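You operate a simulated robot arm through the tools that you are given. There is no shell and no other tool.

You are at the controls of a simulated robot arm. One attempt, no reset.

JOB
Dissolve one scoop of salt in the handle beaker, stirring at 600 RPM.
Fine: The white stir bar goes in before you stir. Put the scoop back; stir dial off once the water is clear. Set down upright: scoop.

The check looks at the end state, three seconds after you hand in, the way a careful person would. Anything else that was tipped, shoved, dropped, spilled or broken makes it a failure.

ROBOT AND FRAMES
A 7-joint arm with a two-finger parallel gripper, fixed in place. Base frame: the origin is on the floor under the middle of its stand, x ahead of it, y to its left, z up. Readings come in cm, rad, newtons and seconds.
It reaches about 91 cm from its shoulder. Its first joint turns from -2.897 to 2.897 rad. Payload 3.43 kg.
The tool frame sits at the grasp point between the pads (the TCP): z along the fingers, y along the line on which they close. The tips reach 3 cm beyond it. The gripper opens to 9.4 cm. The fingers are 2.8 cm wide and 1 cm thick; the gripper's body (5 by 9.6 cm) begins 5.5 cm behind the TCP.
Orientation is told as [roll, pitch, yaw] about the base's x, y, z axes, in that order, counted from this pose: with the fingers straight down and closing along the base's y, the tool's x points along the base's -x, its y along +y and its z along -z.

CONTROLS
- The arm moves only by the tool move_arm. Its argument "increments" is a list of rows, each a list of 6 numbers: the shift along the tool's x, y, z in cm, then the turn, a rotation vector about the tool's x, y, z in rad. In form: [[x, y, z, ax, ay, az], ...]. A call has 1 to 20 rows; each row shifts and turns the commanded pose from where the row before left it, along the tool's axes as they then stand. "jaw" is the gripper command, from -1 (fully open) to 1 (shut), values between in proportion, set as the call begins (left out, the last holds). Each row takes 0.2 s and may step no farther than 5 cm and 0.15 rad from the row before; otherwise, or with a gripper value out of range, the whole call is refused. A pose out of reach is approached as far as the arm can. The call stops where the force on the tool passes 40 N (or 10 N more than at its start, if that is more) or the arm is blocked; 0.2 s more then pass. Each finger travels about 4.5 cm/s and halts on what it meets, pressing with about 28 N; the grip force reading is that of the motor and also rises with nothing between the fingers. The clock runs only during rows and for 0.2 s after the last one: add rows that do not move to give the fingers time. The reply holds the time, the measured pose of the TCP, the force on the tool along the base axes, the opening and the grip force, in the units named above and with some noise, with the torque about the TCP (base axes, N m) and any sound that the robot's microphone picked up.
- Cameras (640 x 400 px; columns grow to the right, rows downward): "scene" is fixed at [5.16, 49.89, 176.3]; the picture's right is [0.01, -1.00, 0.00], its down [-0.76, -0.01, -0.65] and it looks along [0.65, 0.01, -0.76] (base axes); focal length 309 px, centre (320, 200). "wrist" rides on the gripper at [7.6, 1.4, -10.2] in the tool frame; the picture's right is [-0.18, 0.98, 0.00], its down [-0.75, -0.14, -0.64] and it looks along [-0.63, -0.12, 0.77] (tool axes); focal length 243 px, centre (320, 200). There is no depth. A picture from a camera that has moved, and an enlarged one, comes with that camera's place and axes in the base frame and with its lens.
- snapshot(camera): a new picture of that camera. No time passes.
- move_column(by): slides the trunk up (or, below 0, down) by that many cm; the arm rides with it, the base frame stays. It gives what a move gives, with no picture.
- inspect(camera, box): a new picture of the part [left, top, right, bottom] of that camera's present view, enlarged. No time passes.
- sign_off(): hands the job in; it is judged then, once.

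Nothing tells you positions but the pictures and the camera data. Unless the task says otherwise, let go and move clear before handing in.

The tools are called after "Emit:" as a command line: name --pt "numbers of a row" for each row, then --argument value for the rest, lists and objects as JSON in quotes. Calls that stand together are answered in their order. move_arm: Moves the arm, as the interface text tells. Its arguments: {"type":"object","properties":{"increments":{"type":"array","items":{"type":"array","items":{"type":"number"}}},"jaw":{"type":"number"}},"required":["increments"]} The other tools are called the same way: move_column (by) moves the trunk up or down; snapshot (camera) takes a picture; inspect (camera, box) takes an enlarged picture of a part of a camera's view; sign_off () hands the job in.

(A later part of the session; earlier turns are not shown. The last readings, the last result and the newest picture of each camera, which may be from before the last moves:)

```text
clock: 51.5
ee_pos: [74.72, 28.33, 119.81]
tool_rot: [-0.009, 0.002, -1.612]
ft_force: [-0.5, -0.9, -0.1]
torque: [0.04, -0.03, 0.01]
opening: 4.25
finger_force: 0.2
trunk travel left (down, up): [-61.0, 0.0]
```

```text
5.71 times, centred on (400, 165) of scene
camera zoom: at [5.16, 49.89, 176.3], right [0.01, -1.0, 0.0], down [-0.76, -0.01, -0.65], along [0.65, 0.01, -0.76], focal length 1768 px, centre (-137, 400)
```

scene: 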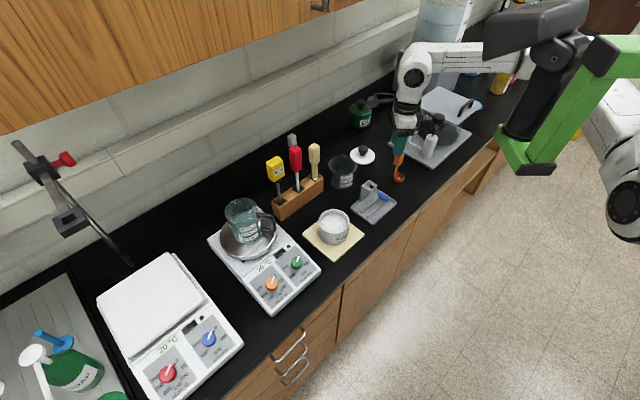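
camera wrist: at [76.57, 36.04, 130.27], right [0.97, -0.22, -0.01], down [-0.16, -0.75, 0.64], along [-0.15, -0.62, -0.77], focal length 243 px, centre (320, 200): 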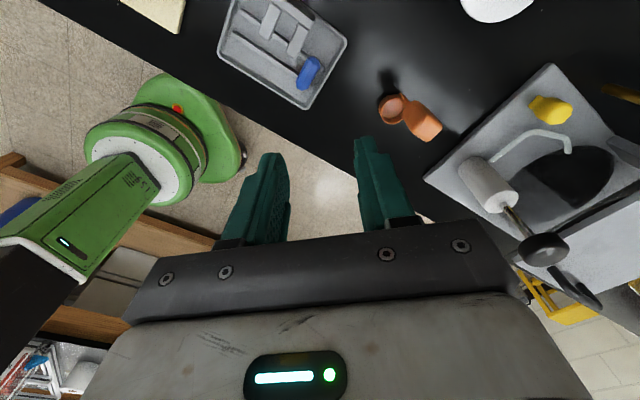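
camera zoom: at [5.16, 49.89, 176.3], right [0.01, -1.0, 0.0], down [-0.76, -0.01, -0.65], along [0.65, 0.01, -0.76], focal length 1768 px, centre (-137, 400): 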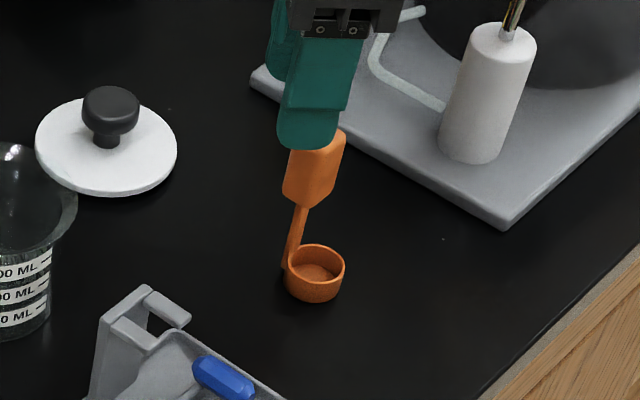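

The scoop's handle block is bench-aligned: axis near (84.8, 23.6), block from z ≈ 100.4 to 107, cup offset toward the bench front. I rotate the hand to close along the bench direction and move above it.

Emit:
move_arm --pt "0 0 0 0 0 0.124" --pt "0 0 0 0 0 0.124" --pt "0 0 0 0 0 0.124" --pt "0 0 0 0 0 0.124" --pt "0 0 0 0 0 0.124" --pt "0 0 0 0 0 0.124" --pt "1.27 3.5 0 0 0 0" --pt "1.27 3.5 0 0 0 0" --pt "1.27 3.5 0 0 0 0" --pt "0 0 0 0 0 0" --jaw -0.06

Emit:
snapshot --camera "wrist"

Emit:
snapshot --camera "scene"

```text
clock: 53.7
ee_pos: [85.17, 23.58, 119.66]
tool_rot: [-0.009, -0.007, -2.355]
ft_force: [-0.4, -0.5, -0.5]
torque: [0.01, 0.01, -0.02]
opening: 4.97
finger_force: 0.0
trunk travel left (down, up): [-61.0, 0.0]
```

```text
taken
camera wrist: at [91.49, 28.05, 130.06], right [0.57, -0.82, -0.01], down [-0.62, -0.44, 0.65], along [-0.54, -0.36, -0.76], focal length 243 px, centre (320, 200)
```

wrist: 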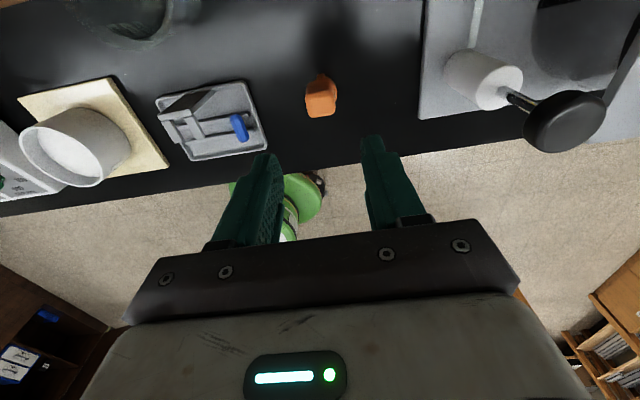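

```text
taken
```

scene: 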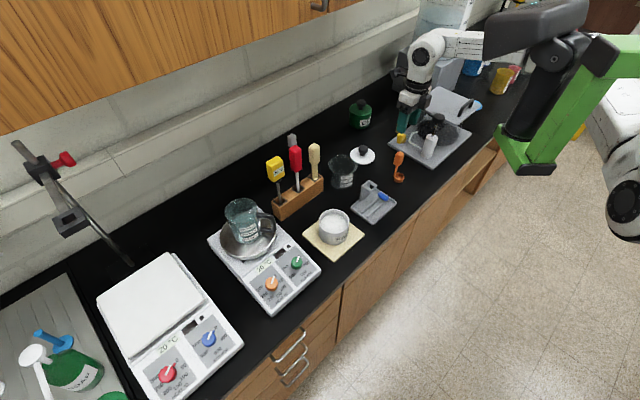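

Emit:
inspect --camera "wrist" --box '[260, 40, 380, 160]'

Emit:
inspect --camera "scene" --box '[360, 20, 480, 200]'

```text
3.33 times, centred on (320, 100) of wrist
camera zoom: at [91.49, 28.05, 130.06], right [0.57, -0.82, -0.01], down [-0.62, -0.44, 0.65], along [-0.54, -0.36, -0.76], focal length 809 px, centre (320, 533)
```

zoom: 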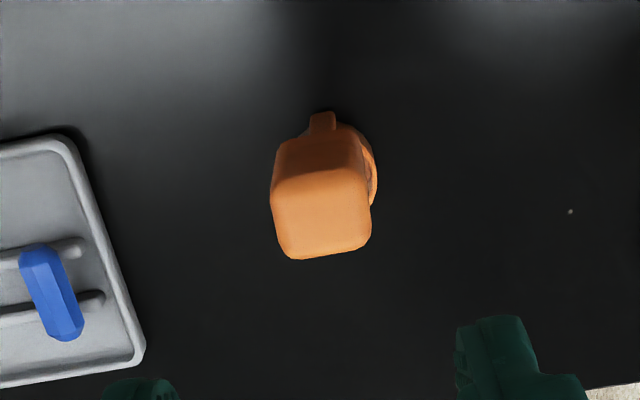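

```text
2.22 times, centred on (420, 110) of scene
camera zoom: at [5.16, 49.89, 176.3], right [0.01, -1.0, 0.0], down [-0.76, -0.01, -0.65], along [0.65, 0.01, -0.76], focal length 687 px, centre (98, 400)
```

zoom: 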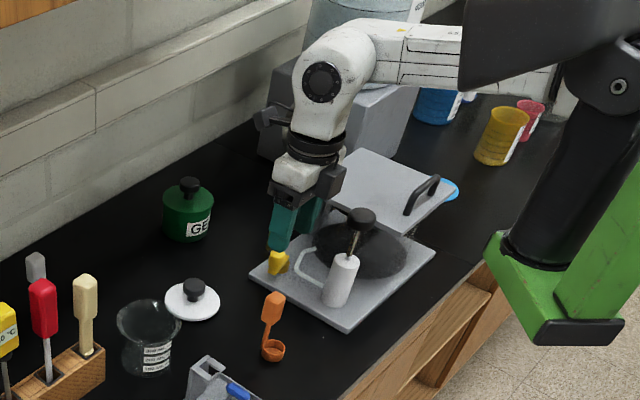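

The block top is centred under the TCP. Descending around it.

Emit:
move_arm --pt "0 0 3 0 0 0" --pt "0 0 3 0 0 0" --pt "0 0 3 0 0 0" --pt "0 0 2.5 0 0 0" --pt "0 0 0 0 0 0"

Emit:
inspect --camera "wrist" --box '[200, 60, 440, 260]'

Emit:
inspect --camera "scene" --box '[360, 100, 440, 200]'

```text
clock: 54.9
ee_pos: [84.98, 23.72, 108.09]
tool_rot: [-0.008, -0.004, -2.354]
ft_force: [0.5, 0.5, 0.2]
torque: [-0.02, 0.01, 0.01]
opening: 4.98
finger_force: 0.0
trunk travel left (down, up): [-61.0, 0.0]
```

```text
2.00 times, centred on (320, 160) of wrist
camera zoom: at [91.35, 28.14, 118.49], right [0.57, -0.82, -0.01], down [-0.63, -0.44, 0.65], along [-0.54, -0.36, -0.76], focal length 485 px, centre (320, 280)
```

zoom: 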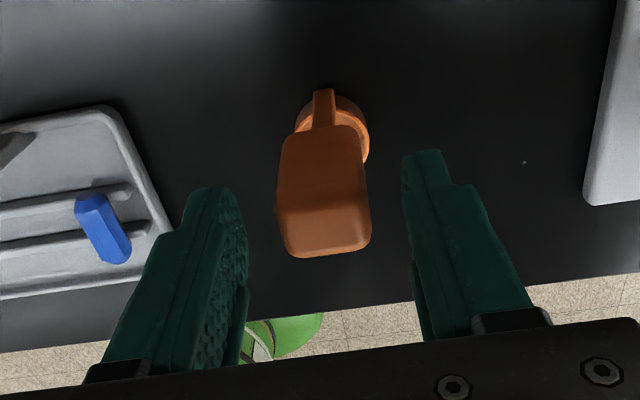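

```text
4.00 times, centred on (400, 150) of scene
camera zoom: at [5.16, 49.89, 176.3], right [0.01, -1.0, 0.0], down [-0.76, -0.01, -0.65], along [0.65, 0.01, -0.76], focal length 1237 px, centre (0, 400)
```

zoom: 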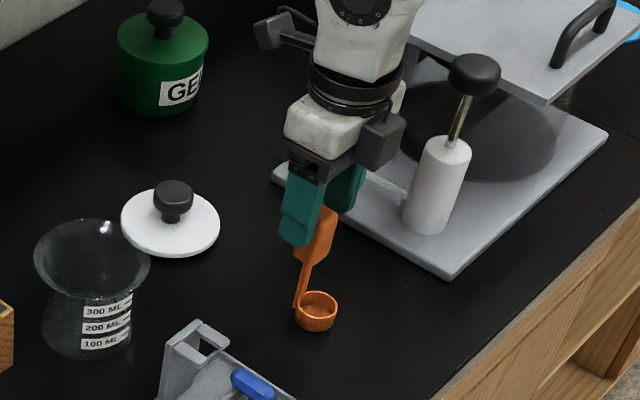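

Emit:
move_arm --pt "0 0 1.5 0 0 0" --pt "0 0 1.5 0 0 0" --pt "0 0 1.2 0 0 0" --pt "0 0 0 0 0 0"

Emit:
move_arm --pt "0 0 0 0 0 0" --pt "0 0 0 0 0 0" --pt "0 0 0 0 0 0" --pt "0 0 0 0 0 0" --pt "0 0 0 0 0 0" --jaw 1

Emit:
inspect --camera "wrist" --box '[200, 60, 440, 260]'

Emit:
inspect --camera "scene" --box '[360, 100, 440, 200]'

```text
clock: 55.9
ee_pos: [84.88, 23.74, 104.0]
tool_rot: [-0.007, -0.009, -2.355]
ft_force: [-0.4, 1.0, -0.4]
torque: [0.01, 0.0, -0.02]
opening: 4.96
finger_force: 0.1
trunk travel left (down, up): [-61.0, 0.0]
```

```text
clock: 57.1
ee_pos: [84.98, 23.78, 104.0]
tool_rot: [-0.007, -0.006, -2.354]
ft_force: [0.8, -0.3, -0.4]
torque: [-0.03, -0.03, -0.02]
opening: 3.16
finger_force: 27.9
trunk travel left (down, up): [-61.0, 0.0]
```

```text
2.00 times, centred on (320, 160) of wrist
camera zoom: at [91.32, 28.21, 114.39], right [0.57, -0.82, -0.01], down [-0.62, -0.44, 0.65], along [-0.54, -0.36, -0.76], focal length 485 px, centre (320, 280)
```

zoom: 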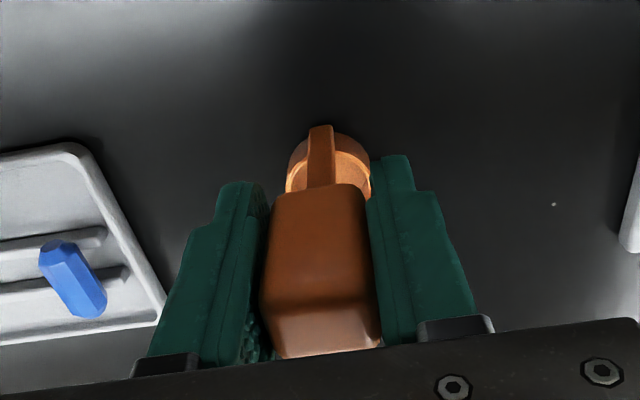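

```text
4.00 times, centred on (400, 150) of scene
camera zoom: at [5.16, 49.89, 176.3], right [0.01, -1.0, 0.0], down [-0.76, -0.01, -0.65], along [0.65, 0.01, -0.76], focal length 1237 px, centre (0, 400)
```

zoom: 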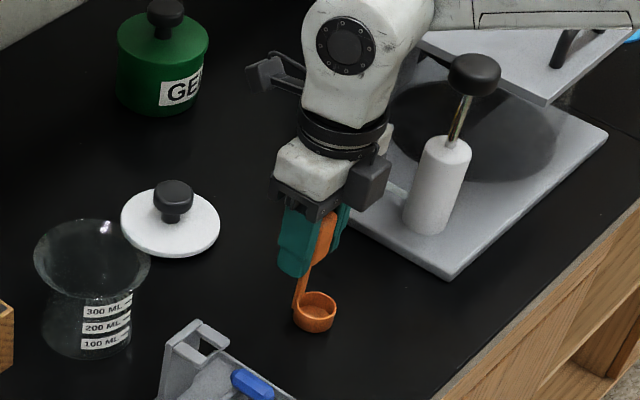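

The scoop's handle is gripped (3.16 cm). I lift it, rotate the hand to yaw -1.5, and carry it over the salt dish.

Emit:
move_arm --pt "0 0 -1 0 0 0" --pt "0 0 -3 0 0 0" --pt "0 0 -4 0 0 0" --pt "0 0 -4 0 0 0" --pt "0 0 -2 0 0 0" --pt "0 0 0 0 0 -0.122" --pt "0 0 0 0 0 -0.122" --pt "0 0 0 0 0 -0.122" --pt "0 0 0 0 0 -0.122" --pt "0 0 0 0 0 -0.122" --pt "0 0 0 0 0 -0.122" --pt "0 0 0 0 0 -0.122" --pt "0 0 0 0 0 0"

Emit:
snapshot --camera "wrist"

Emit:
snapshot --camera "scene"

```text
clock: 59.9
ee_pos: [85.0, 23.77, 117.98]
tool_rot: [-0.011, 0.003, -1.501]
ft_force: [1.2, -0.3, -0.5]
torque: [0.0, -0.01, 0.01]
opening: 3.13
finger_force: 27.3
trunk travel left (down, up): [-61.0, 0.0]
```

```text
taken
camera wrist: at [85.86, 31.48, 128.42], right [0.99, -0.11, -0.01], down [-0.08, -0.76, 0.64], along [-0.08, -0.64, -0.77], focal length 243 px, centre (320, 200)
```

wrist: 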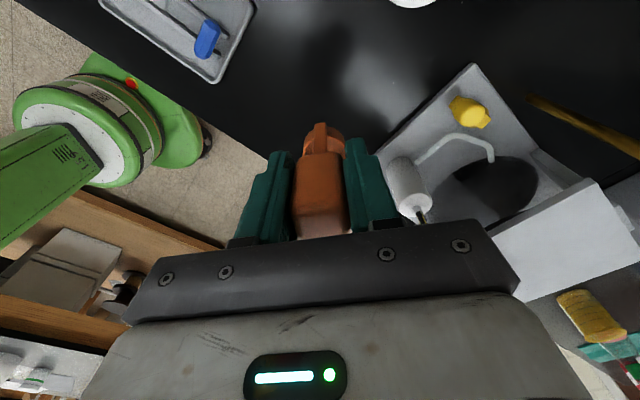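

```text
taken
```

scene: 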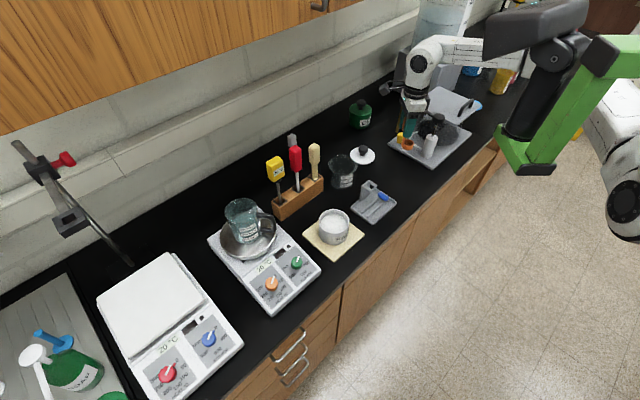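

Emit:
move_arm --pt "3.3 -3.07 0 0 0 0" --pt "3.3 -3.07 0 0 0 0" --pt "3.3 -3.07 0 0 0 0" --pt "3.3 -3.07 0 0 0 0" --pt "3.3 -3.07 0 0 0 0" --pt "3.3 -3.07 0 0 0 0" --pt "3.3 -3.07 0 0 0 0" --pt "0 0 0 0 0 0"

Emit:
snapshot --camera "wrist"

Emit:
snapshot --camera "scene"

```text
clock: 61.7
ee_pos: [61.89, 45.63, 118.34]
tool_rot: [-0.01, 0.002, -1.502]
ft_force: [-0.2, -0.1, -1.0]
torque: [0.02, 0.0, 0.01]
opening: 3.16
finger_force: 28.0
trunk travel left (down, up): [-61.0, 0.0]
```

```text
taken
camera wrist: at [62.8, 53.33, 128.68], right [0.99, -0.11, -0.01], down [-0.08, -0.76, 0.64], along [-0.08, -0.64, -0.77], focal length 243 px, centre (320, 200)
```

wrist: 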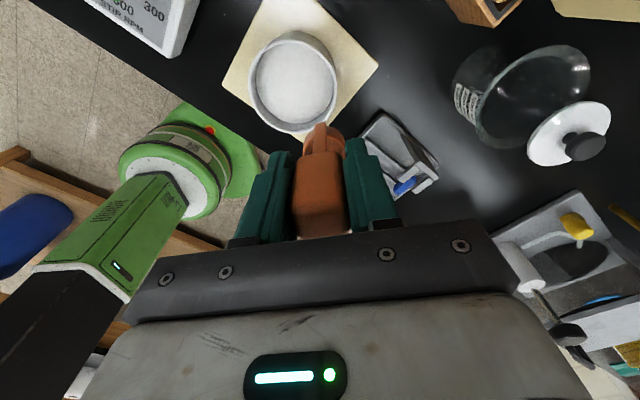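

```text
taken
```

scene: 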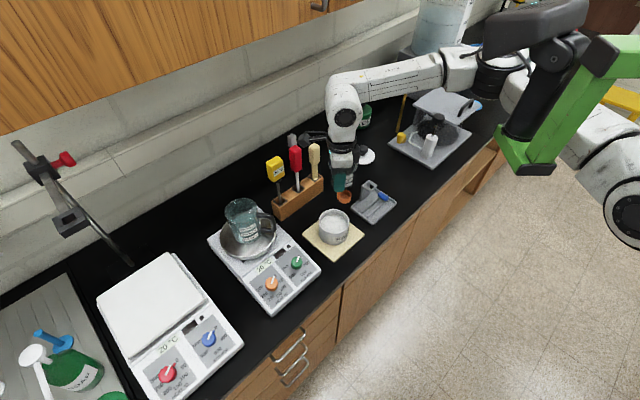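

Emit:
inspect --camera "wrist" --box '[220, 20, 400, 160]'

Emit:
inspect --camera "scene" --box '[290, 150, 390, 260]'

```text
2.86 times, centred on (310, 90) of wrist
camera zoom: at [62.8, 53.33, 128.68], right [0.99, -0.11, -0.01], down [-0.08, -0.76, 0.64], along [-0.08, -0.64, -0.77], focal length 693 px, centre (349, 514)
```

zoom: 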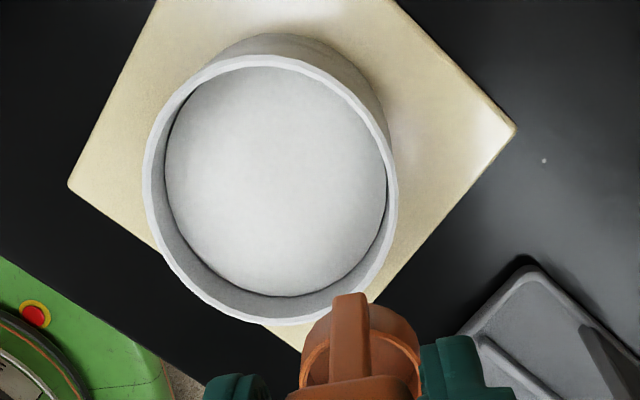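

```text
3.64 times, centred on (340, 205) of scene
camera zoom: at [5.16, 49.89, 176.3], right [0.01, -1.0, 0.0], down [-0.76, -0.01, -0.65], along [0.65, 0.01, -0.76], focal length 1125 px, centre (247, 182)
```

zoom: 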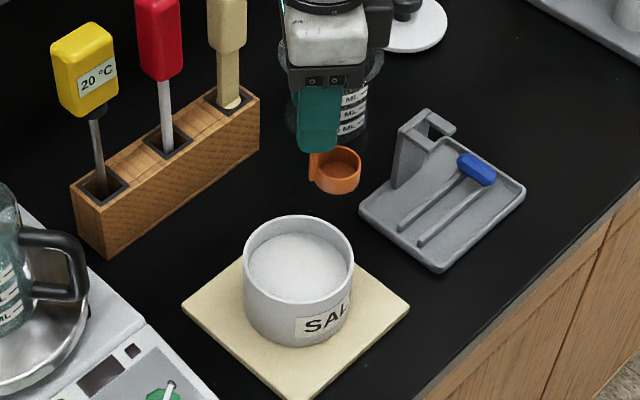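

The dish centre is about (59.1, 46.7), rim near z = 102, salt surface near 100. I position the cup over the dish centre and lower to just above the salt.

Emit:
move_arm --pt "2.79 -2.6 0 0 0 0" --pt "0 0 2.5 0 0 0" --pt "0 0 2.5 0 0 0" --pt "0 0 2 0 0 0" --pt "0 0 0 0 0 0"

Emit:
snapshot --camera "wrist"

Emit:
inspect --camera "scene" --box '[290, 150, 390, 260]'

```text
clock: 62.9
ee_pos: [59.02, 48.08, 111.32]
tool_rot: [-0.01, 0.004, -1.5]
ft_force: [-0.4, -0.3, 0.1]
torque: [0.02, -0.01, -0.03]
opening: 3.13
finger_force: 27.7
trunk travel left (down, up): [-61.0, 0.0]
```

```text
taken
camera wrist: at [59.98, 55.73, 121.69], right [0.99, -0.11, -0.01], down [-0.08, -0.76, 0.64], along [-0.08, -0.64, -0.77], focal length 243 px, centre (320, 200)
```

wrist: 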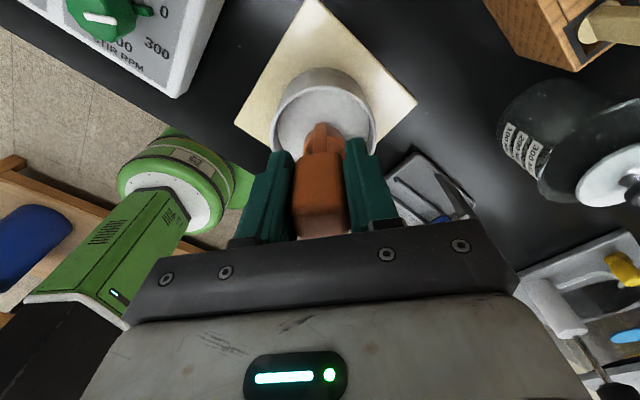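

```text
3.64 times, centred on (340, 205) of scene
camera zoom: at [5.16, 49.89, 176.3], right [0.01, -1.0, 0.0], down [-0.76, -0.01, -0.65], along [0.65, 0.01, -0.76], focal length 1125 px, centre (247, 182)
```

zoom: 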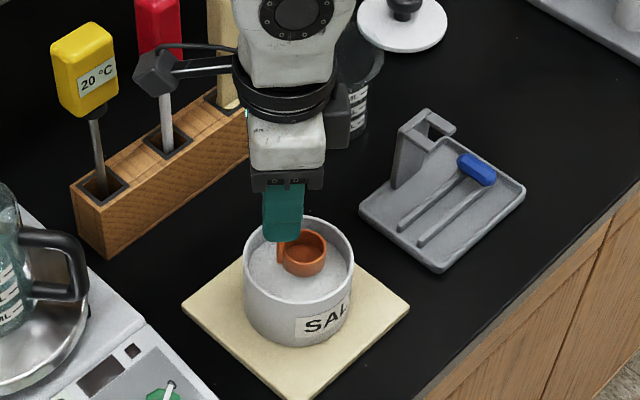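

The cup is centred over the salt. I lower slowly into it, watching the force.

Emit:
move_arm --pt "0 0 0.7 0 0 0" --pt "0 0 0.7 0 0 0" --pt "0 0 0.6 0 0 0" --pt "0 0 0.6 0 0 0" --pt "0 0 0.6 0 0 0" --pt "0 0 0.5 0 0 0" --pt "0 0 0.5 0 0 0" --pt "0 0 0 0 0 0"

Emit:
inspect --camera "wrist" --box '[230, 60, 410, 200]'

Emit:
inspect --camera "scene" --box '[290, 170, 370, 250]'

```text
clock: 64.7
ee_pos: [58.99, 47.95, 107.16]
tool_rot: [-0.009, 0.003, -1.499]
ft_force: [-1.7, 4.6, 19.6]
torque: [-0.19, -0.12, -0.03]
opening: 3.15
finger_force: 28.1
trunk travel left (down, up): [-61.0, 0.0]
```

```text
2.86 times, centred on (320, 130) of wrist
camera zoom: at [59.85, 55.65, 117.62], right [0.99, -0.11, -0.01], down [-0.08, -0.76, 0.64], along [-0.08, -0.64, -0.77], focal length 693 px, centre (320, 400)
```

zoom: 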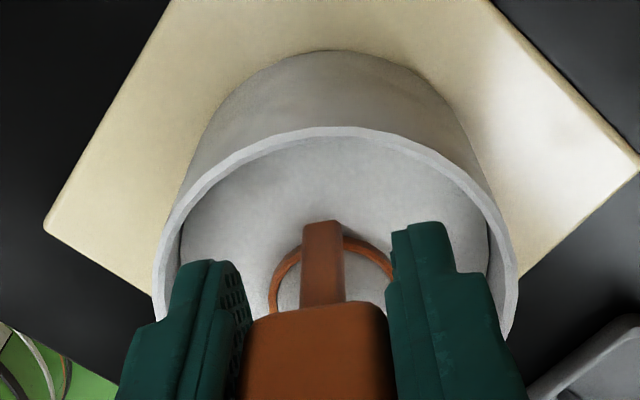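

```text
5.00 times, centred on (330, 210) of scene
camera zoom: at [5.16, 49.89, 176.3], right [0.01, -1.0, 0.0], down [-0.76, -0.01, -0.65], along [0.65, 0.01, -0.76], focal length 1547 px, centre (270, 150)
```

zoom: 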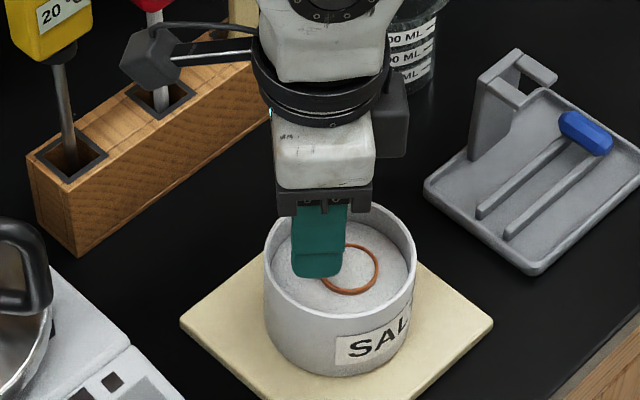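

The cup is sunk to its rim and full of salt; the force suggests it reached the dish floor. I lift slowly.

Emit:
move_arm --pt "0 0 -0.5 0 0 0" --pt "0 0 -0.7 0 0 0" --pt "0 0 -1 0 0 0" --pt "0 0 -1 0 0 0" --pt "0 0 -1.5 0 0 0" --pt "0 0 -1.5 0 0 0" --pt "0 0 -1.5 0 0 0" --pt "0 0 0 0 0 0"

Emit:
inspect --camera "wrist" --box '[230, 60, 410, 200]'

Emit:
inspect --camera "scene" --box '[290, 170, 370, 250]'

```text
clock: 66.5
ee_pos: [58.98, 47.83, 114.82]
tool_rot: [-0.011, 0.003, -1.502]
ft_force: [-0.1, -0.1, 0.4]
torque: [0.04, -0.01, 0.0]
opening: 3.14
finger_force: 27.5
trunk travel left (down, up): [-61.0, 0.0]
```

```text
2.86 times, centred on (320, 130) of wrist
camera zoom: at [59.89, 55.52, 125.3], right [0.99, -0.11, -0.01], down [-0.08, -0.76, 0.64], along [-0.08, -0.64, -0.77], focal length 693 px, centre (320, 400)
```

zoom: 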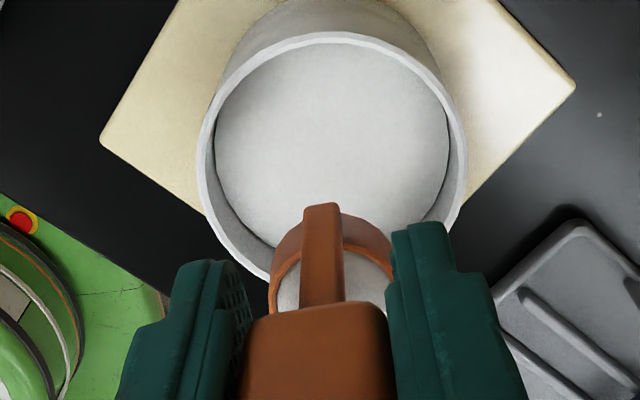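

```text
5.00 times, centred on (330, 210) of scene
camera zoom: at [5.16, 49.89, 176.3], right [0.01, -1.0, 0.0], down [-0.76, -0.01, -0.65], along [0.65, 0.01, -0.76], focal length 1547 px, centre (270, 150)
```

zoom: 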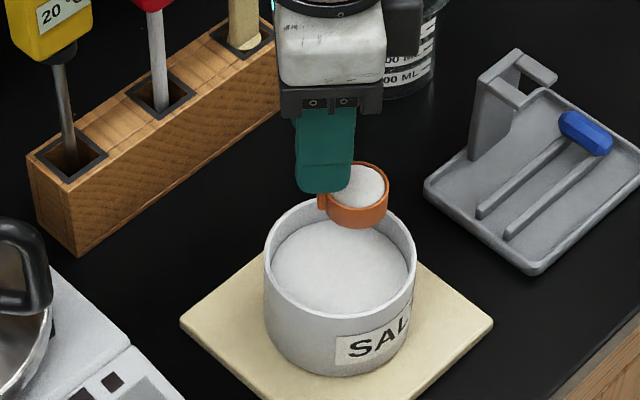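

The scoop holds a level load of salt. Because the arm can't reach the beaker with a vertical hand, I'll set the scoop (upright, loaded) back on its spot and regrip it with the hand lying nearly horizontal from the front, so it can be carried upright and poured by a wrist roll.

Emit:
move_arm --pt "0 0 -1.5 0 0 0" --pt "0 0 -1.8 0 0 0" --pt "-2.2 2.05 0 0 0 0" --pt "-2.2 2.05 0 0 0 0" --pt "-2.2 2.05 0 0 0 0" --pt "-2.2 2.05 0 0 0 0" --pt "-2.2 2.05 0 0 0 0" --pt "-2.2 2.05 0 0 0 0" --pt "-2.2 2.05 0 0 0 0" --pt "-2.2 2.05 0 0 0 0" --pt "-2.2 2.05 0 0 0 0" --pt "-2.2 2.05 0 0 0 0" --pt "-2.2 2.05 0 0 0 0" --pt "-2.0 1.9 0 0 0 0" --pt "0 0 0 0 0 0"

Emit:
snapshot --camera "wrist"

Emit:
inspect --camera "scene" --box '[300, 60, 480, 240]'

```text
clock: 69.7
ee_pos: [85.3, 23.26, 117.66]
tool_rot: [-0.011, 0.002, -1.498]
ft_force: [-0.3, 0.0, -0.8]
torque: [0.0, 0.0, 0.0]
opening: 3.14
finger_force: 28.3
trunk travel left (down, up): [-61.0, 0.0]
```

```text
taken
camera wrist: at [86.25, 31.01, 128.12], right [0.99, -0.11, -0.01], down [-0.08, -0.76, 0.64], along [-0.08, -0.64, -0.77], focal length 243 px, centre (320, 200)
```

wrist: 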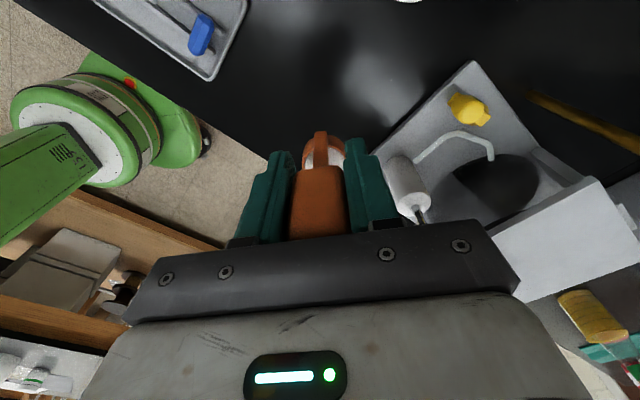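

```text
2.22 times, centred on (390, 150) of scene
camera zoom: at [5.16, 49.89, 176.3], right [0.01, -1.0, 0.0], down [-0.76, -0.01, -0.65], along [0.65, 0.01, -0.76], focal length 687 px, centre (164, 311)
```

zoom: 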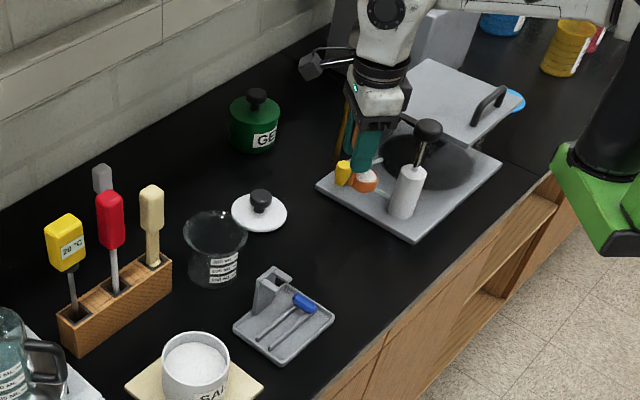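

Emit:
move_arm --pt "0 0 0 0 0 0.122" --pt "0 0 0 0 0 0.122" --pt "0 0 0 0 0 0.122" --pt "0 0 0 0 0 0.122" --pt "0 0 0 0 0 0.122" --pt "0 0 0 0 0 0.122" --pt "0 0 0 0 0 0.122" --pt "0.14 -0.57 0 0 0 0" --pt "0 0 2.5 0 0 0" --pt "0 0 2.5 0 0 0" --pt "0 0 2.5 0 0 0" --pt "0 0 2.5 0 0 0" --pt "0 0 1.5 0 0 0" --pt "0 0 0 0 0 0"

Emit:
inspect --camera "wrist" --box '[200, 60, 440, 260]'

Emit:
inspect --camera "scene" --box '[360, 100, 440, 200]'

```text
clock: 72.7
ee_pos: [84.98, 23.83, 106.57]
tool_rot: [-0.008, -0.004, -2.354]
ft_force: [0.6, 0.3, -0.4]
torque: [0.01, 0.01, 0.01]
opening: 3.15
finger_force: 27.9
trunk travel left (down, up): [-61.0, 0.0]
```

```text
2.00 times, centred on (320, 160) of wrist
camera zoom: at [91.33, 28.3, 116.89], right [0.57, -0.82, -0.01], down [-0.63, -0.44, 0.65], along [-0.54, -0.36, -0.76], focal length 485 px, centre (320, 280)
```

zoom: 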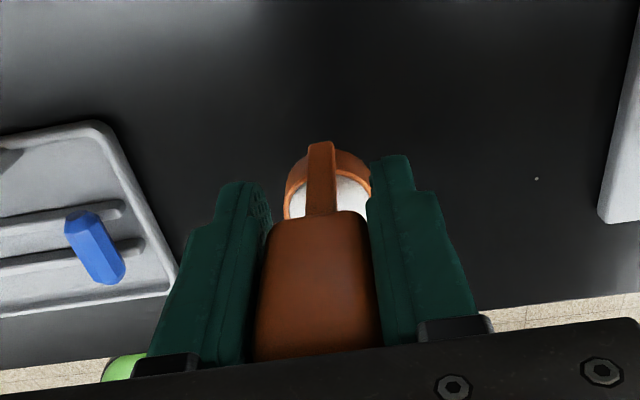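

```text
4.00 times, centred on (400, 150) of scene
camera zoom: at [5.16, 49.89, 176.3], right [0.01, -1.0, 0.0], down [-0.76, -0.01, -0.65], along [0.65, 0.01, -0.76], focal length 1237 px, centre (0, 400)
```

zoom: 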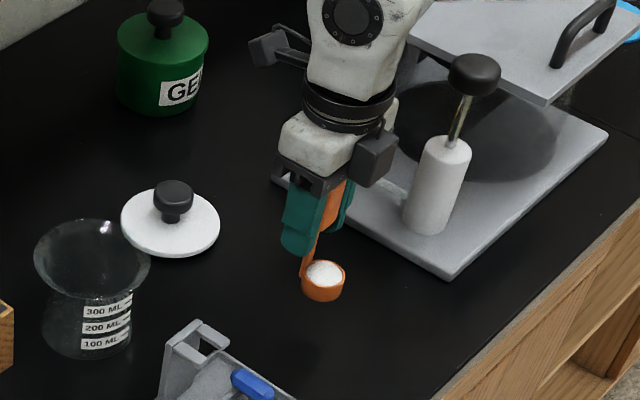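

The scoop slid up slightly in the grip during the dip, so the cup will touch down when the TCP is about 102.5. I lower in small steps.

Emit:
move_arm --pt "0 0 0.6 0 0 0" --pt "0 0 0.6 0 0 0" --pt "0 0 0.6 0 0 0" --pt "0 0 0.5 0 0 0" --pt "0 0 0.4 0 0 0" --pt "0 0 0 0 0 0"

Emit:
inspect --camera "scene" --box '[360, 120, 440, 200]'

```text
clock: 74.1
ee_pos: [84.93, 24.01, 103.58]
tool_rot: [-0.008, -0.007, -2.353]
ft_force: [-0.9, -0.1, -1.2]
torque: [0.02, 0.01, 0.03]
opening: 3.17
finger_force: 27.6
trunk travel left (down, up): [-61.0, 0.0]
```

```text
5.00 times, centred on (400, 160) of scene
camera zoom: at [5.16, 49.89, 176.3], right [0.01, -1.0, 0.0], down [-0.76, -0.01, -0.65], along [0.65, 0.01, -0.76], focal length 1547 px, centre (-80, 400)
```

zoom: 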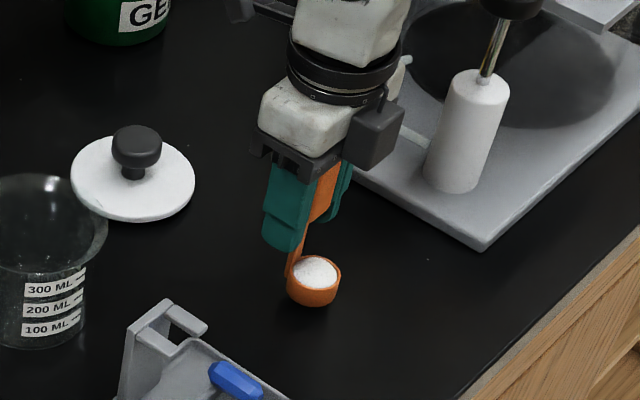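

Emit:
move_arm --pt "0 0 0.3 0 0 0" --pt "0 0 0.25 0 0 0" --pt "0 0 0.2 0 0 0" --pt "0 0 0 0 0 0"

```text
clock: 75.1
ee_pos: [84.9, 23.92, 102.87]
tool_rot: [-0.009, -0.005, -2.352]
ft_force: [0.1, 0.3, -0.6]
torque: [-0.02, 0.02, -0.01]
opening: 3.13
finger_force: 28.1
trunk travel left (down, up): [-61.0, 0.0]
```

Emit:
move_arm --pt "0 0 0.2 0 0 0" --pt "0 0 0.2 0 0 0" --pt "0 0 0 0 0 0"

Emit:
inspect --camera "scene" --box '[370, 140, 430, 200]'

```text
clock: 75.9
ee_pos: [84.82, 23.81, 102.65]
tool_rot: [-0.009, -0.006, -2.355]
ft_force: [-1.2, -1.1, 12.6]
torque: [-0.37, 0.13, -0.02]
opening: 3.15
finger_force: 28.2
trunk travel left (down, up): [-61.0, 0.0]
```

```text
6.67 times, centred on (400, 170) of scene
camera zoom: at [5.16, 49.89, 176.3], right [0.01, -1.0, 0.0], down [-0.76, -0.01, -0.65], along [0.65, 0.01, -0.76], focal length 2062 px, centre (-213, 400)
```

zoom: 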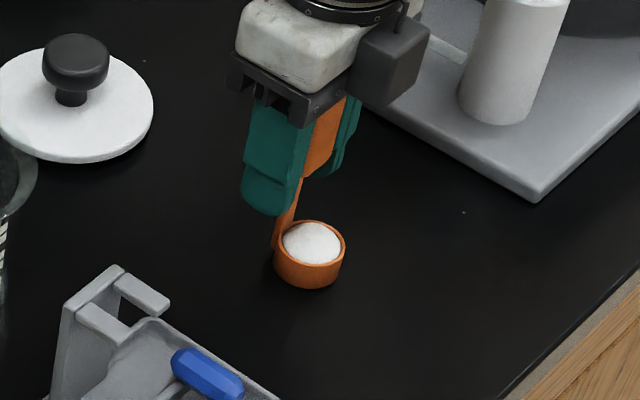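

Touchdown felt at TCP z = 102.65. I relieve the pressure slightly and open the jaws.

Emit:
move_arm --pt "0 0 -0.1 0 0 0" --pt "0 0 0 0 0 0"

Emit:
move_arm --pt "0 0 0 0 0 0" --pt "0 0 0 0 0 0" --pt "0 0 0 0 0 0" --pt "0 0 0 0 0 0" --jaw -0.06

Emit:
inspect --camera "scene" --box '[370, 140, 430, 200]'

Emit:
inspect --camera "wrist" --box '[200, 60, 440, 260]'

```text
clock: 76.5
ee_pos: [84.83, 23.84, 102.5]
tool_rot: [-0.009, -0.007, -2.354]
ft_force: [0.1, -1.3, 11.4]
torque: [-0.22, -0.05, 0.03]
opening: 3.17
finger_force: 28.2
trunk travel left (down, up): [-61.0, 0.0]
```

```text
clock: 77.5
ee_pos: [84.85, 23.9, 102.51]
tool_rot: [-0.009, -0.006, -2.355]
ft_force: [-0.2, -0.3, 0.3]
torque: [0.01, 0.04, -0.02]
opening: 4.98
finger_force: 0.1
trunk travel left (down, up): [-61.0, 0.0]
```

```text
6.67 times, centred on (400, 170) of scene
camera zoom: at [5.16, 49.89, 176.3], right [0.01, -1.0, 0.0], down [-0.76, -0.01, -0.65], along [0.65, 0.01, -0.76], focal length 2062 px, centre (-213, 400)
```

zoom: 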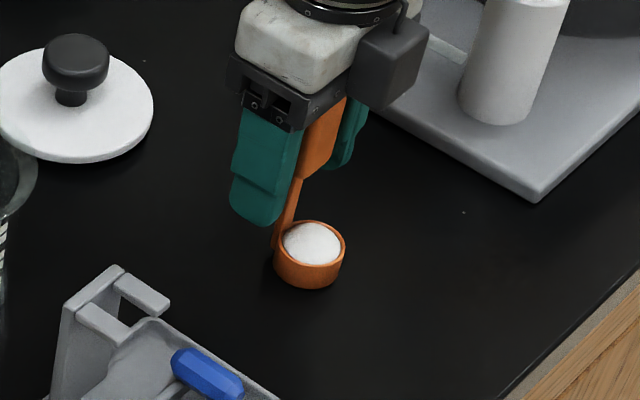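

```text
2.00 times, centred on (320, 160) of wrist
camera zoom: at [91.28, 28.36, 112.88], right [0.57, -0.82, -0.01], down [-0.63, -0.44, 0.65], along [-0.54, -0.36, -0.76], focal length 485 px, centre (320, 280)
```

zoom: 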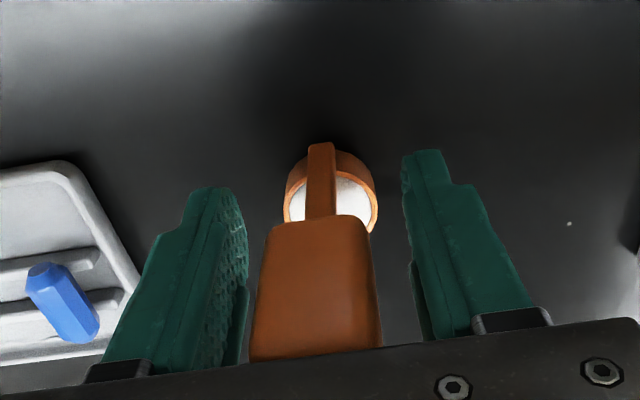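

The loaded scoop stands upright on its spot. Now I lift off, back away toward the front, and will tilt the hand to near-horizontal pointing at the wall.

Emit:
move_arm --pt "0 0 -1.5 0 0 0" --pt "0 0 -3 0 0 0" --pt "0 0 -3.5 0 0 0" --pt "0 0 -3.5 0 0 0" --pt "0 0 -2 0 0 0" --pt "-3.5 0 0 0 0 0" --pt "-3.5 0 0 0 0 0" --pt "-3.5 0 0 0 0 0" --pt "-3.5 0 0 0 0 0" --pt "0 0 0 0 0 0"

Emit:
snapshot --camera "scene"

Emit:
snapshot --camera "wrist"

```text
clock: 79.7
ee_pos: [75.09, 14.03, 116.3]
tool_rot: [-0.008, -0.005, -2.355]
ft_force: [-0.1, -0.6, -0.9]
torque: [-0.01, -0.03, -0.01]
opening: 4.96
finger_force: 0.1
trunk travel left (down, up): [-61.0, 0.0]
```

```text
taken
```

scene: 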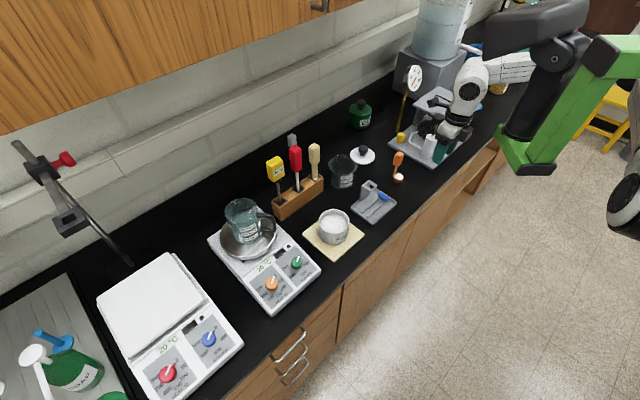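

```text
taken
camera wrist: at [81.5, 18.37, 126.7], right [0.57, -0.82, -0.01], down [-0.63, -0.44, 0.65], along [-0.54, -0.36, -0.76], focal length 243 px, centre (320, 200)
```

wrist: 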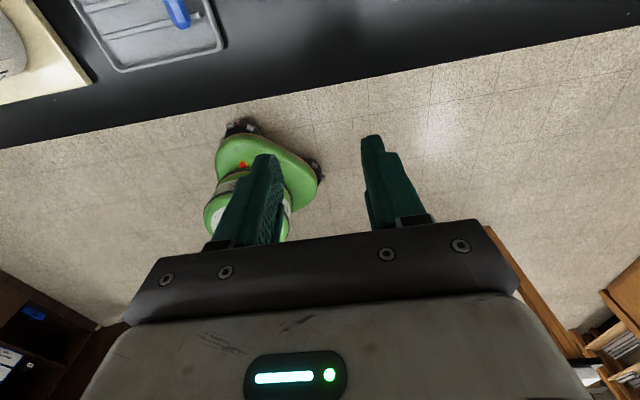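

Emit:
move_arm --pt "0 0 0 0 0.13 0" --pt "0 0 0 0 0.13 0" --pt "0 0 0 0 0.13 0" --pt "0 0 0 0 0.13 0" --pt "0 0 0 0 0 0"

Emit:
snapshot --camera "scene"

```text
clock: 80.9
ee_pos: [75.07, 14.03, 116.15]
tool_rot: [-0.011, 0.516, -2.359]
ft_force: [0.2, 0.1, 0.6]
torque: [0.0, -0.01, 0.01]
opening: 5.0
finger_force: 0.0
trunk travel left (down, up): [-61.0, 0.0]
```

```text
taken
```

scene: 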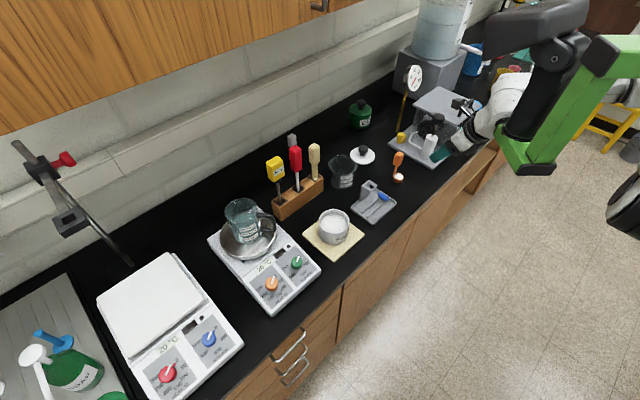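

Emit:
move_arm --pt "-0.74 0 1.3 0 0.13 0" --pt "-0.9 0 1.2 0 0.13 0" --pt "-1.05 0 1.07 0 0.13 0" --pt "0 0 0 0 0 0"

Emit:
snapshot --camera "scene"

Emit:
snapshot --camera "wrist"

```text
clock: 81.9
ee_pos: [75.01, 14.06, 111.63]
tool_rot: [-0.013, 0.905, -2.365]
ft_force: [0.3, 0.7, -0.1]
torque: [-0.03, -0.01, -0.01]
opening: 5.02
finger_force: 0.0
trunk travel left (down, up): [-61.0, 0.0]
```

```text
taken
```

scene: 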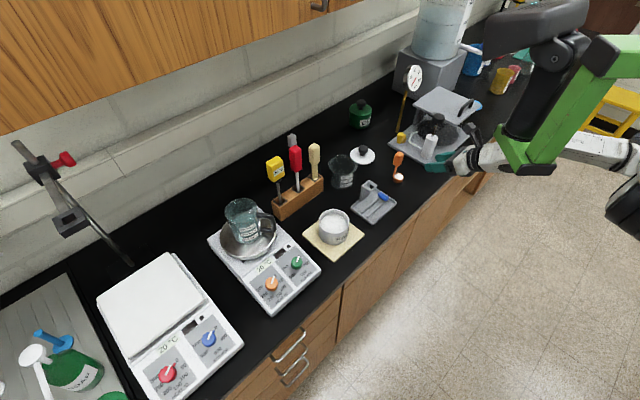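

```text
taken
camera wrist: at [73.59, 10.74, 124.06], right [0.62, -0.77, -0.15], down [-0.79, -0.59, -0.2], along [0.06, 0.24, -0.97], focal length 243 px, centre (320, 200)
```

wrist: 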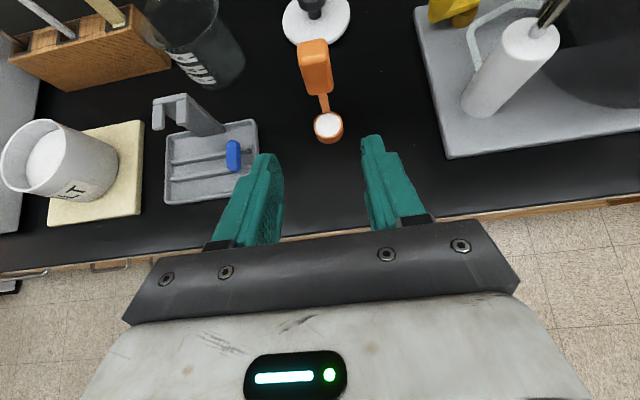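

Good, the loaded scoop is straight ahead between the jaws. I continue tilting to about 75° while lowering.

Emit:
move_arm --pt "-1.18 0 0.93 0 0.13 0" --pt "-1.29 0 0.76 0 0.13 0" --pt "-1.38 0 0.59 0 0.13 0" --pt "0 0 0 0 0 0"

Emit:
snapshot --camera "scene"

Emit:
snapshot --camera "wrist"

```text
clock: 82.9
ee_pos: [75.0, 13.97, 107.21]
tool_rot: [-0.03, 1.295, -2.382]
ft_force: [-0.5, -0.5, 0.9]
torque: [0.03, 0.0, -0.01]
opening: 4.99
finger_force: 0.0
trunk travel left (down, up): [-61.0, 0.0]
```

```text
taken
```

scene: 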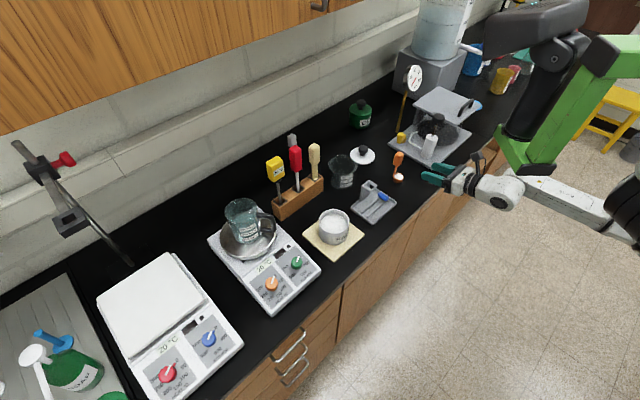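

```text
taken
camera wrist: at [70.55, 7.5, 117.42], right [0.66, -0.73, -0.19], down [-0.68, -0.48, -0.55], along [0.31, 0.49, -0.81], focal length 243 px, centre (320, 200)
```

wrist: 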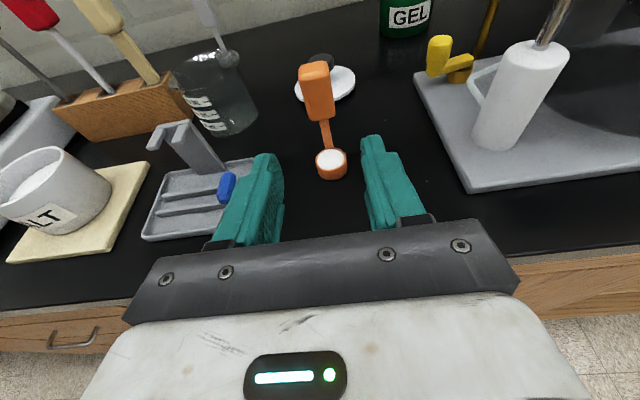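

The wrist sits low and free. I lower to z ≈ 104 and move forward toward the scoop, stopping short to check the alignment.

Emit:
move_arm --pt "-1.54 0 0.44 0 0 0" --pt "-1.54 0 0.43 0 0 0" --pt "0.817 -0.13 2.887 0 0 0" --pt "0.817 -0.13 2.887 0 0 0" --pt "0.817 -0.13 2.887 0 0 0" --pt "0 0 0 0 0 0"

Emit:
snapshot --camera "wrist"

Emit:
inspect --camera "scene" --box '[360, 110, 480, 220]'

```text
clock: 84.3
ee_pos: [81.16, 20.6, 104.15]
tool_rot: [-0.032, 1.292, -2.385]
ft_force: [0.7, -0.7, 0.3]
torque: [-0.02, -0.02, 0.0]
opening: 5.0
finger_force: 0.0
trunk travel left (down, up): [-61.0, 0.0]
```

```text
taken
camera wrist: at [76.72, 14.13, 114.43], right [0.66, -0.73, -0.19], down [-0.68, -0.48, -0.55], along [0.31, 0.49, -0.82], focal length 243 px, centre (320, 200)
```

wrist: 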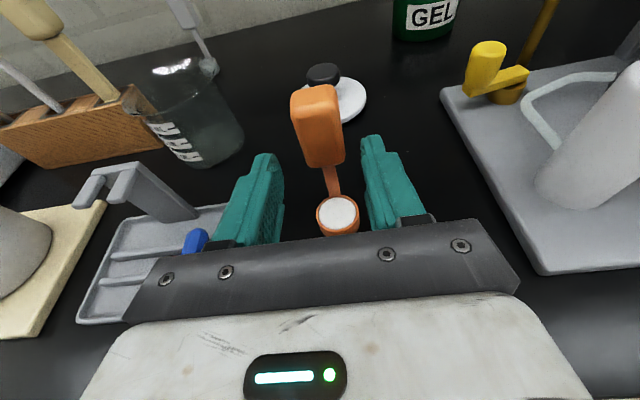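

```text
3.64 times, centred on (420, 165) of scene
camera zoom: at [5.16, 49.89, 176.3], right [0.01, -1.0, 0.0], down [-0.76, -0.01, -0.65], along [0.65, 0.01, -0.76], focal length 1125 px, centre (-44, 327)
```

zoom: 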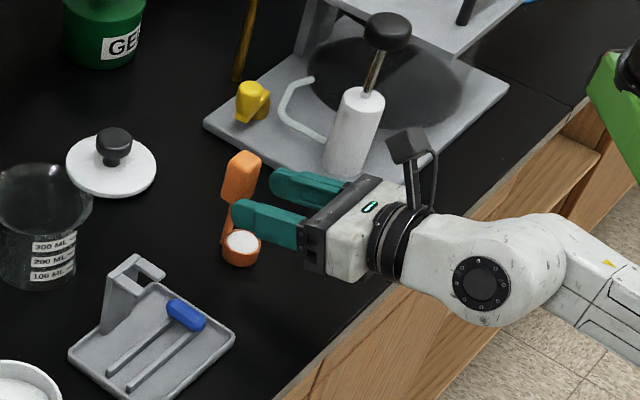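

Emit:
move_arm --pt "0.487 0 1.7 0 0 0" --pt "0.487 0 1.7 0 0 0" --pt "0.487 0 1.7 0 0 0" --pt "0 0 0 0 0 0"

Emit:
snapshot --camera "wrist"

Emit:
inspect --camera "scene" --box '[370, 130, 450, 200]'

```text
clock: 85.3
ee_pos: [84.87, 24.52, 104.09]
tool_rot: [-0.034, 1.293, -2.386]
ft_force: [-0.1, -0.1, 0.3]
torque: [0.01, 0.03, -0.02]
opening: 4.99
finger_force: 0.2
trunk travel left (down, up): [-61.0, 0.0]
```

```text
taken
camera wrist: at [80.34, 17.94, 114.29], right [0.66, -0.73, -0.19], down [-0.68, -0.48, -0.55], along [0.31, 0.49, -0.82], focal length 243 px, centre (320, 200)
```

wrist: 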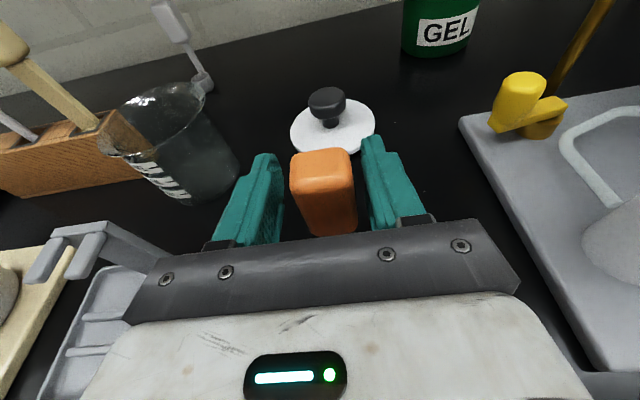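

```text
5.71 times, centred on (410, 165) of scene
camera zoom: at [5.16, 49.89, 176.3], right [0.01, -1.0, 0.0], down [-0.76, -0.01, -0.65], along [0.65, 0.01, -0.76], focal length 1768 px, centre (-194, 400)
```

zoom: 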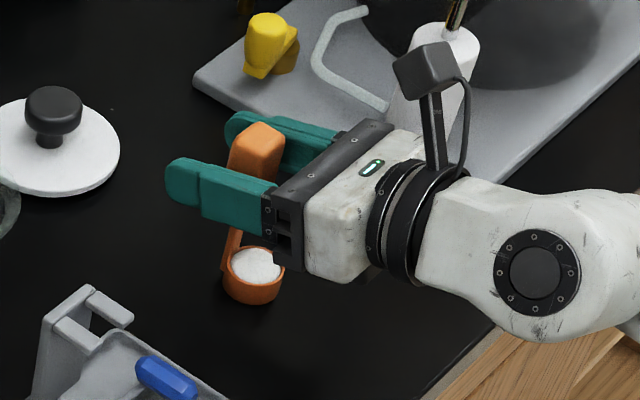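

The block sits between the pads but about 0.6 cm off to one side and 1.4 cm toward the palm. I centre the hand on it before closing so that the scoop isn't pushed.

Emit:
move_arm --pt "0 0.57 0 0 0 0" --pt "-0.33 0 -1.15 0 0 0" --pt "0 0 0 0 0 0"

Emit:
inspect --camera "wrist" --box '[220, 90, 420, 250]'

Emit:
inspect --camera "scene" --box '[370, 130, 450, 200]'

```text
clock: 86.1
ee_pos: [84.4, 23.23, 103.92]
tool_rot: [-0.031, 1.296, -2.384]
ft_force: [0.7, 0.1, -0.6]
torque: [0.01, -0.04, 0.04]
opening: 5.0
finger_force: 0.0
trunk travel left (down, up): [-61.0, 0.0]
```

```text
2.50 times, centred on (320, 170) of wrist
camera zoom: at [79.93, 16.7, 114.25], right [0.66, -0.73, -0.19], down [-0.68, -0.48, -0.55], along [0.31, 0.49, -0.82], focal length 606 px, centre (320, 275)
```

zoom: 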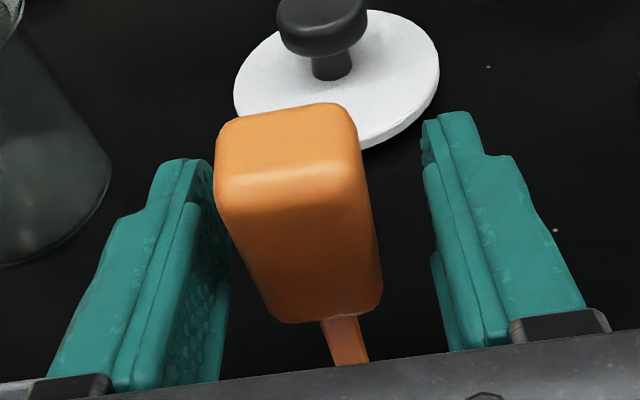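

```text
5.71 times, centred on (410, 165) of scene
camera zoom: at [5.16, 49.89, 176.3], right [0.01, -1.0, 0.0], down [-0.76, -0.01, -0.65], along [0.65, 0.01, -0.76], focal length 1768 px, centre (-194, 400)
```

zoom: 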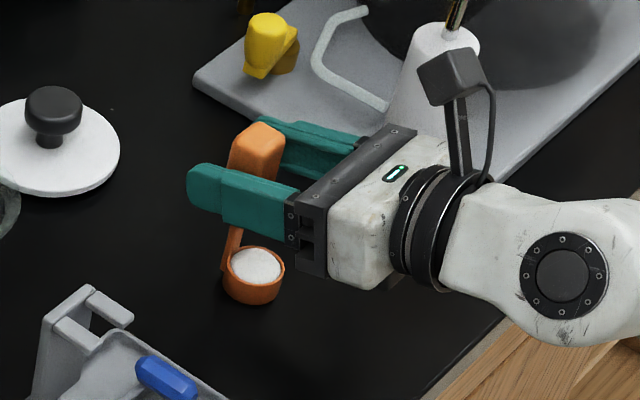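

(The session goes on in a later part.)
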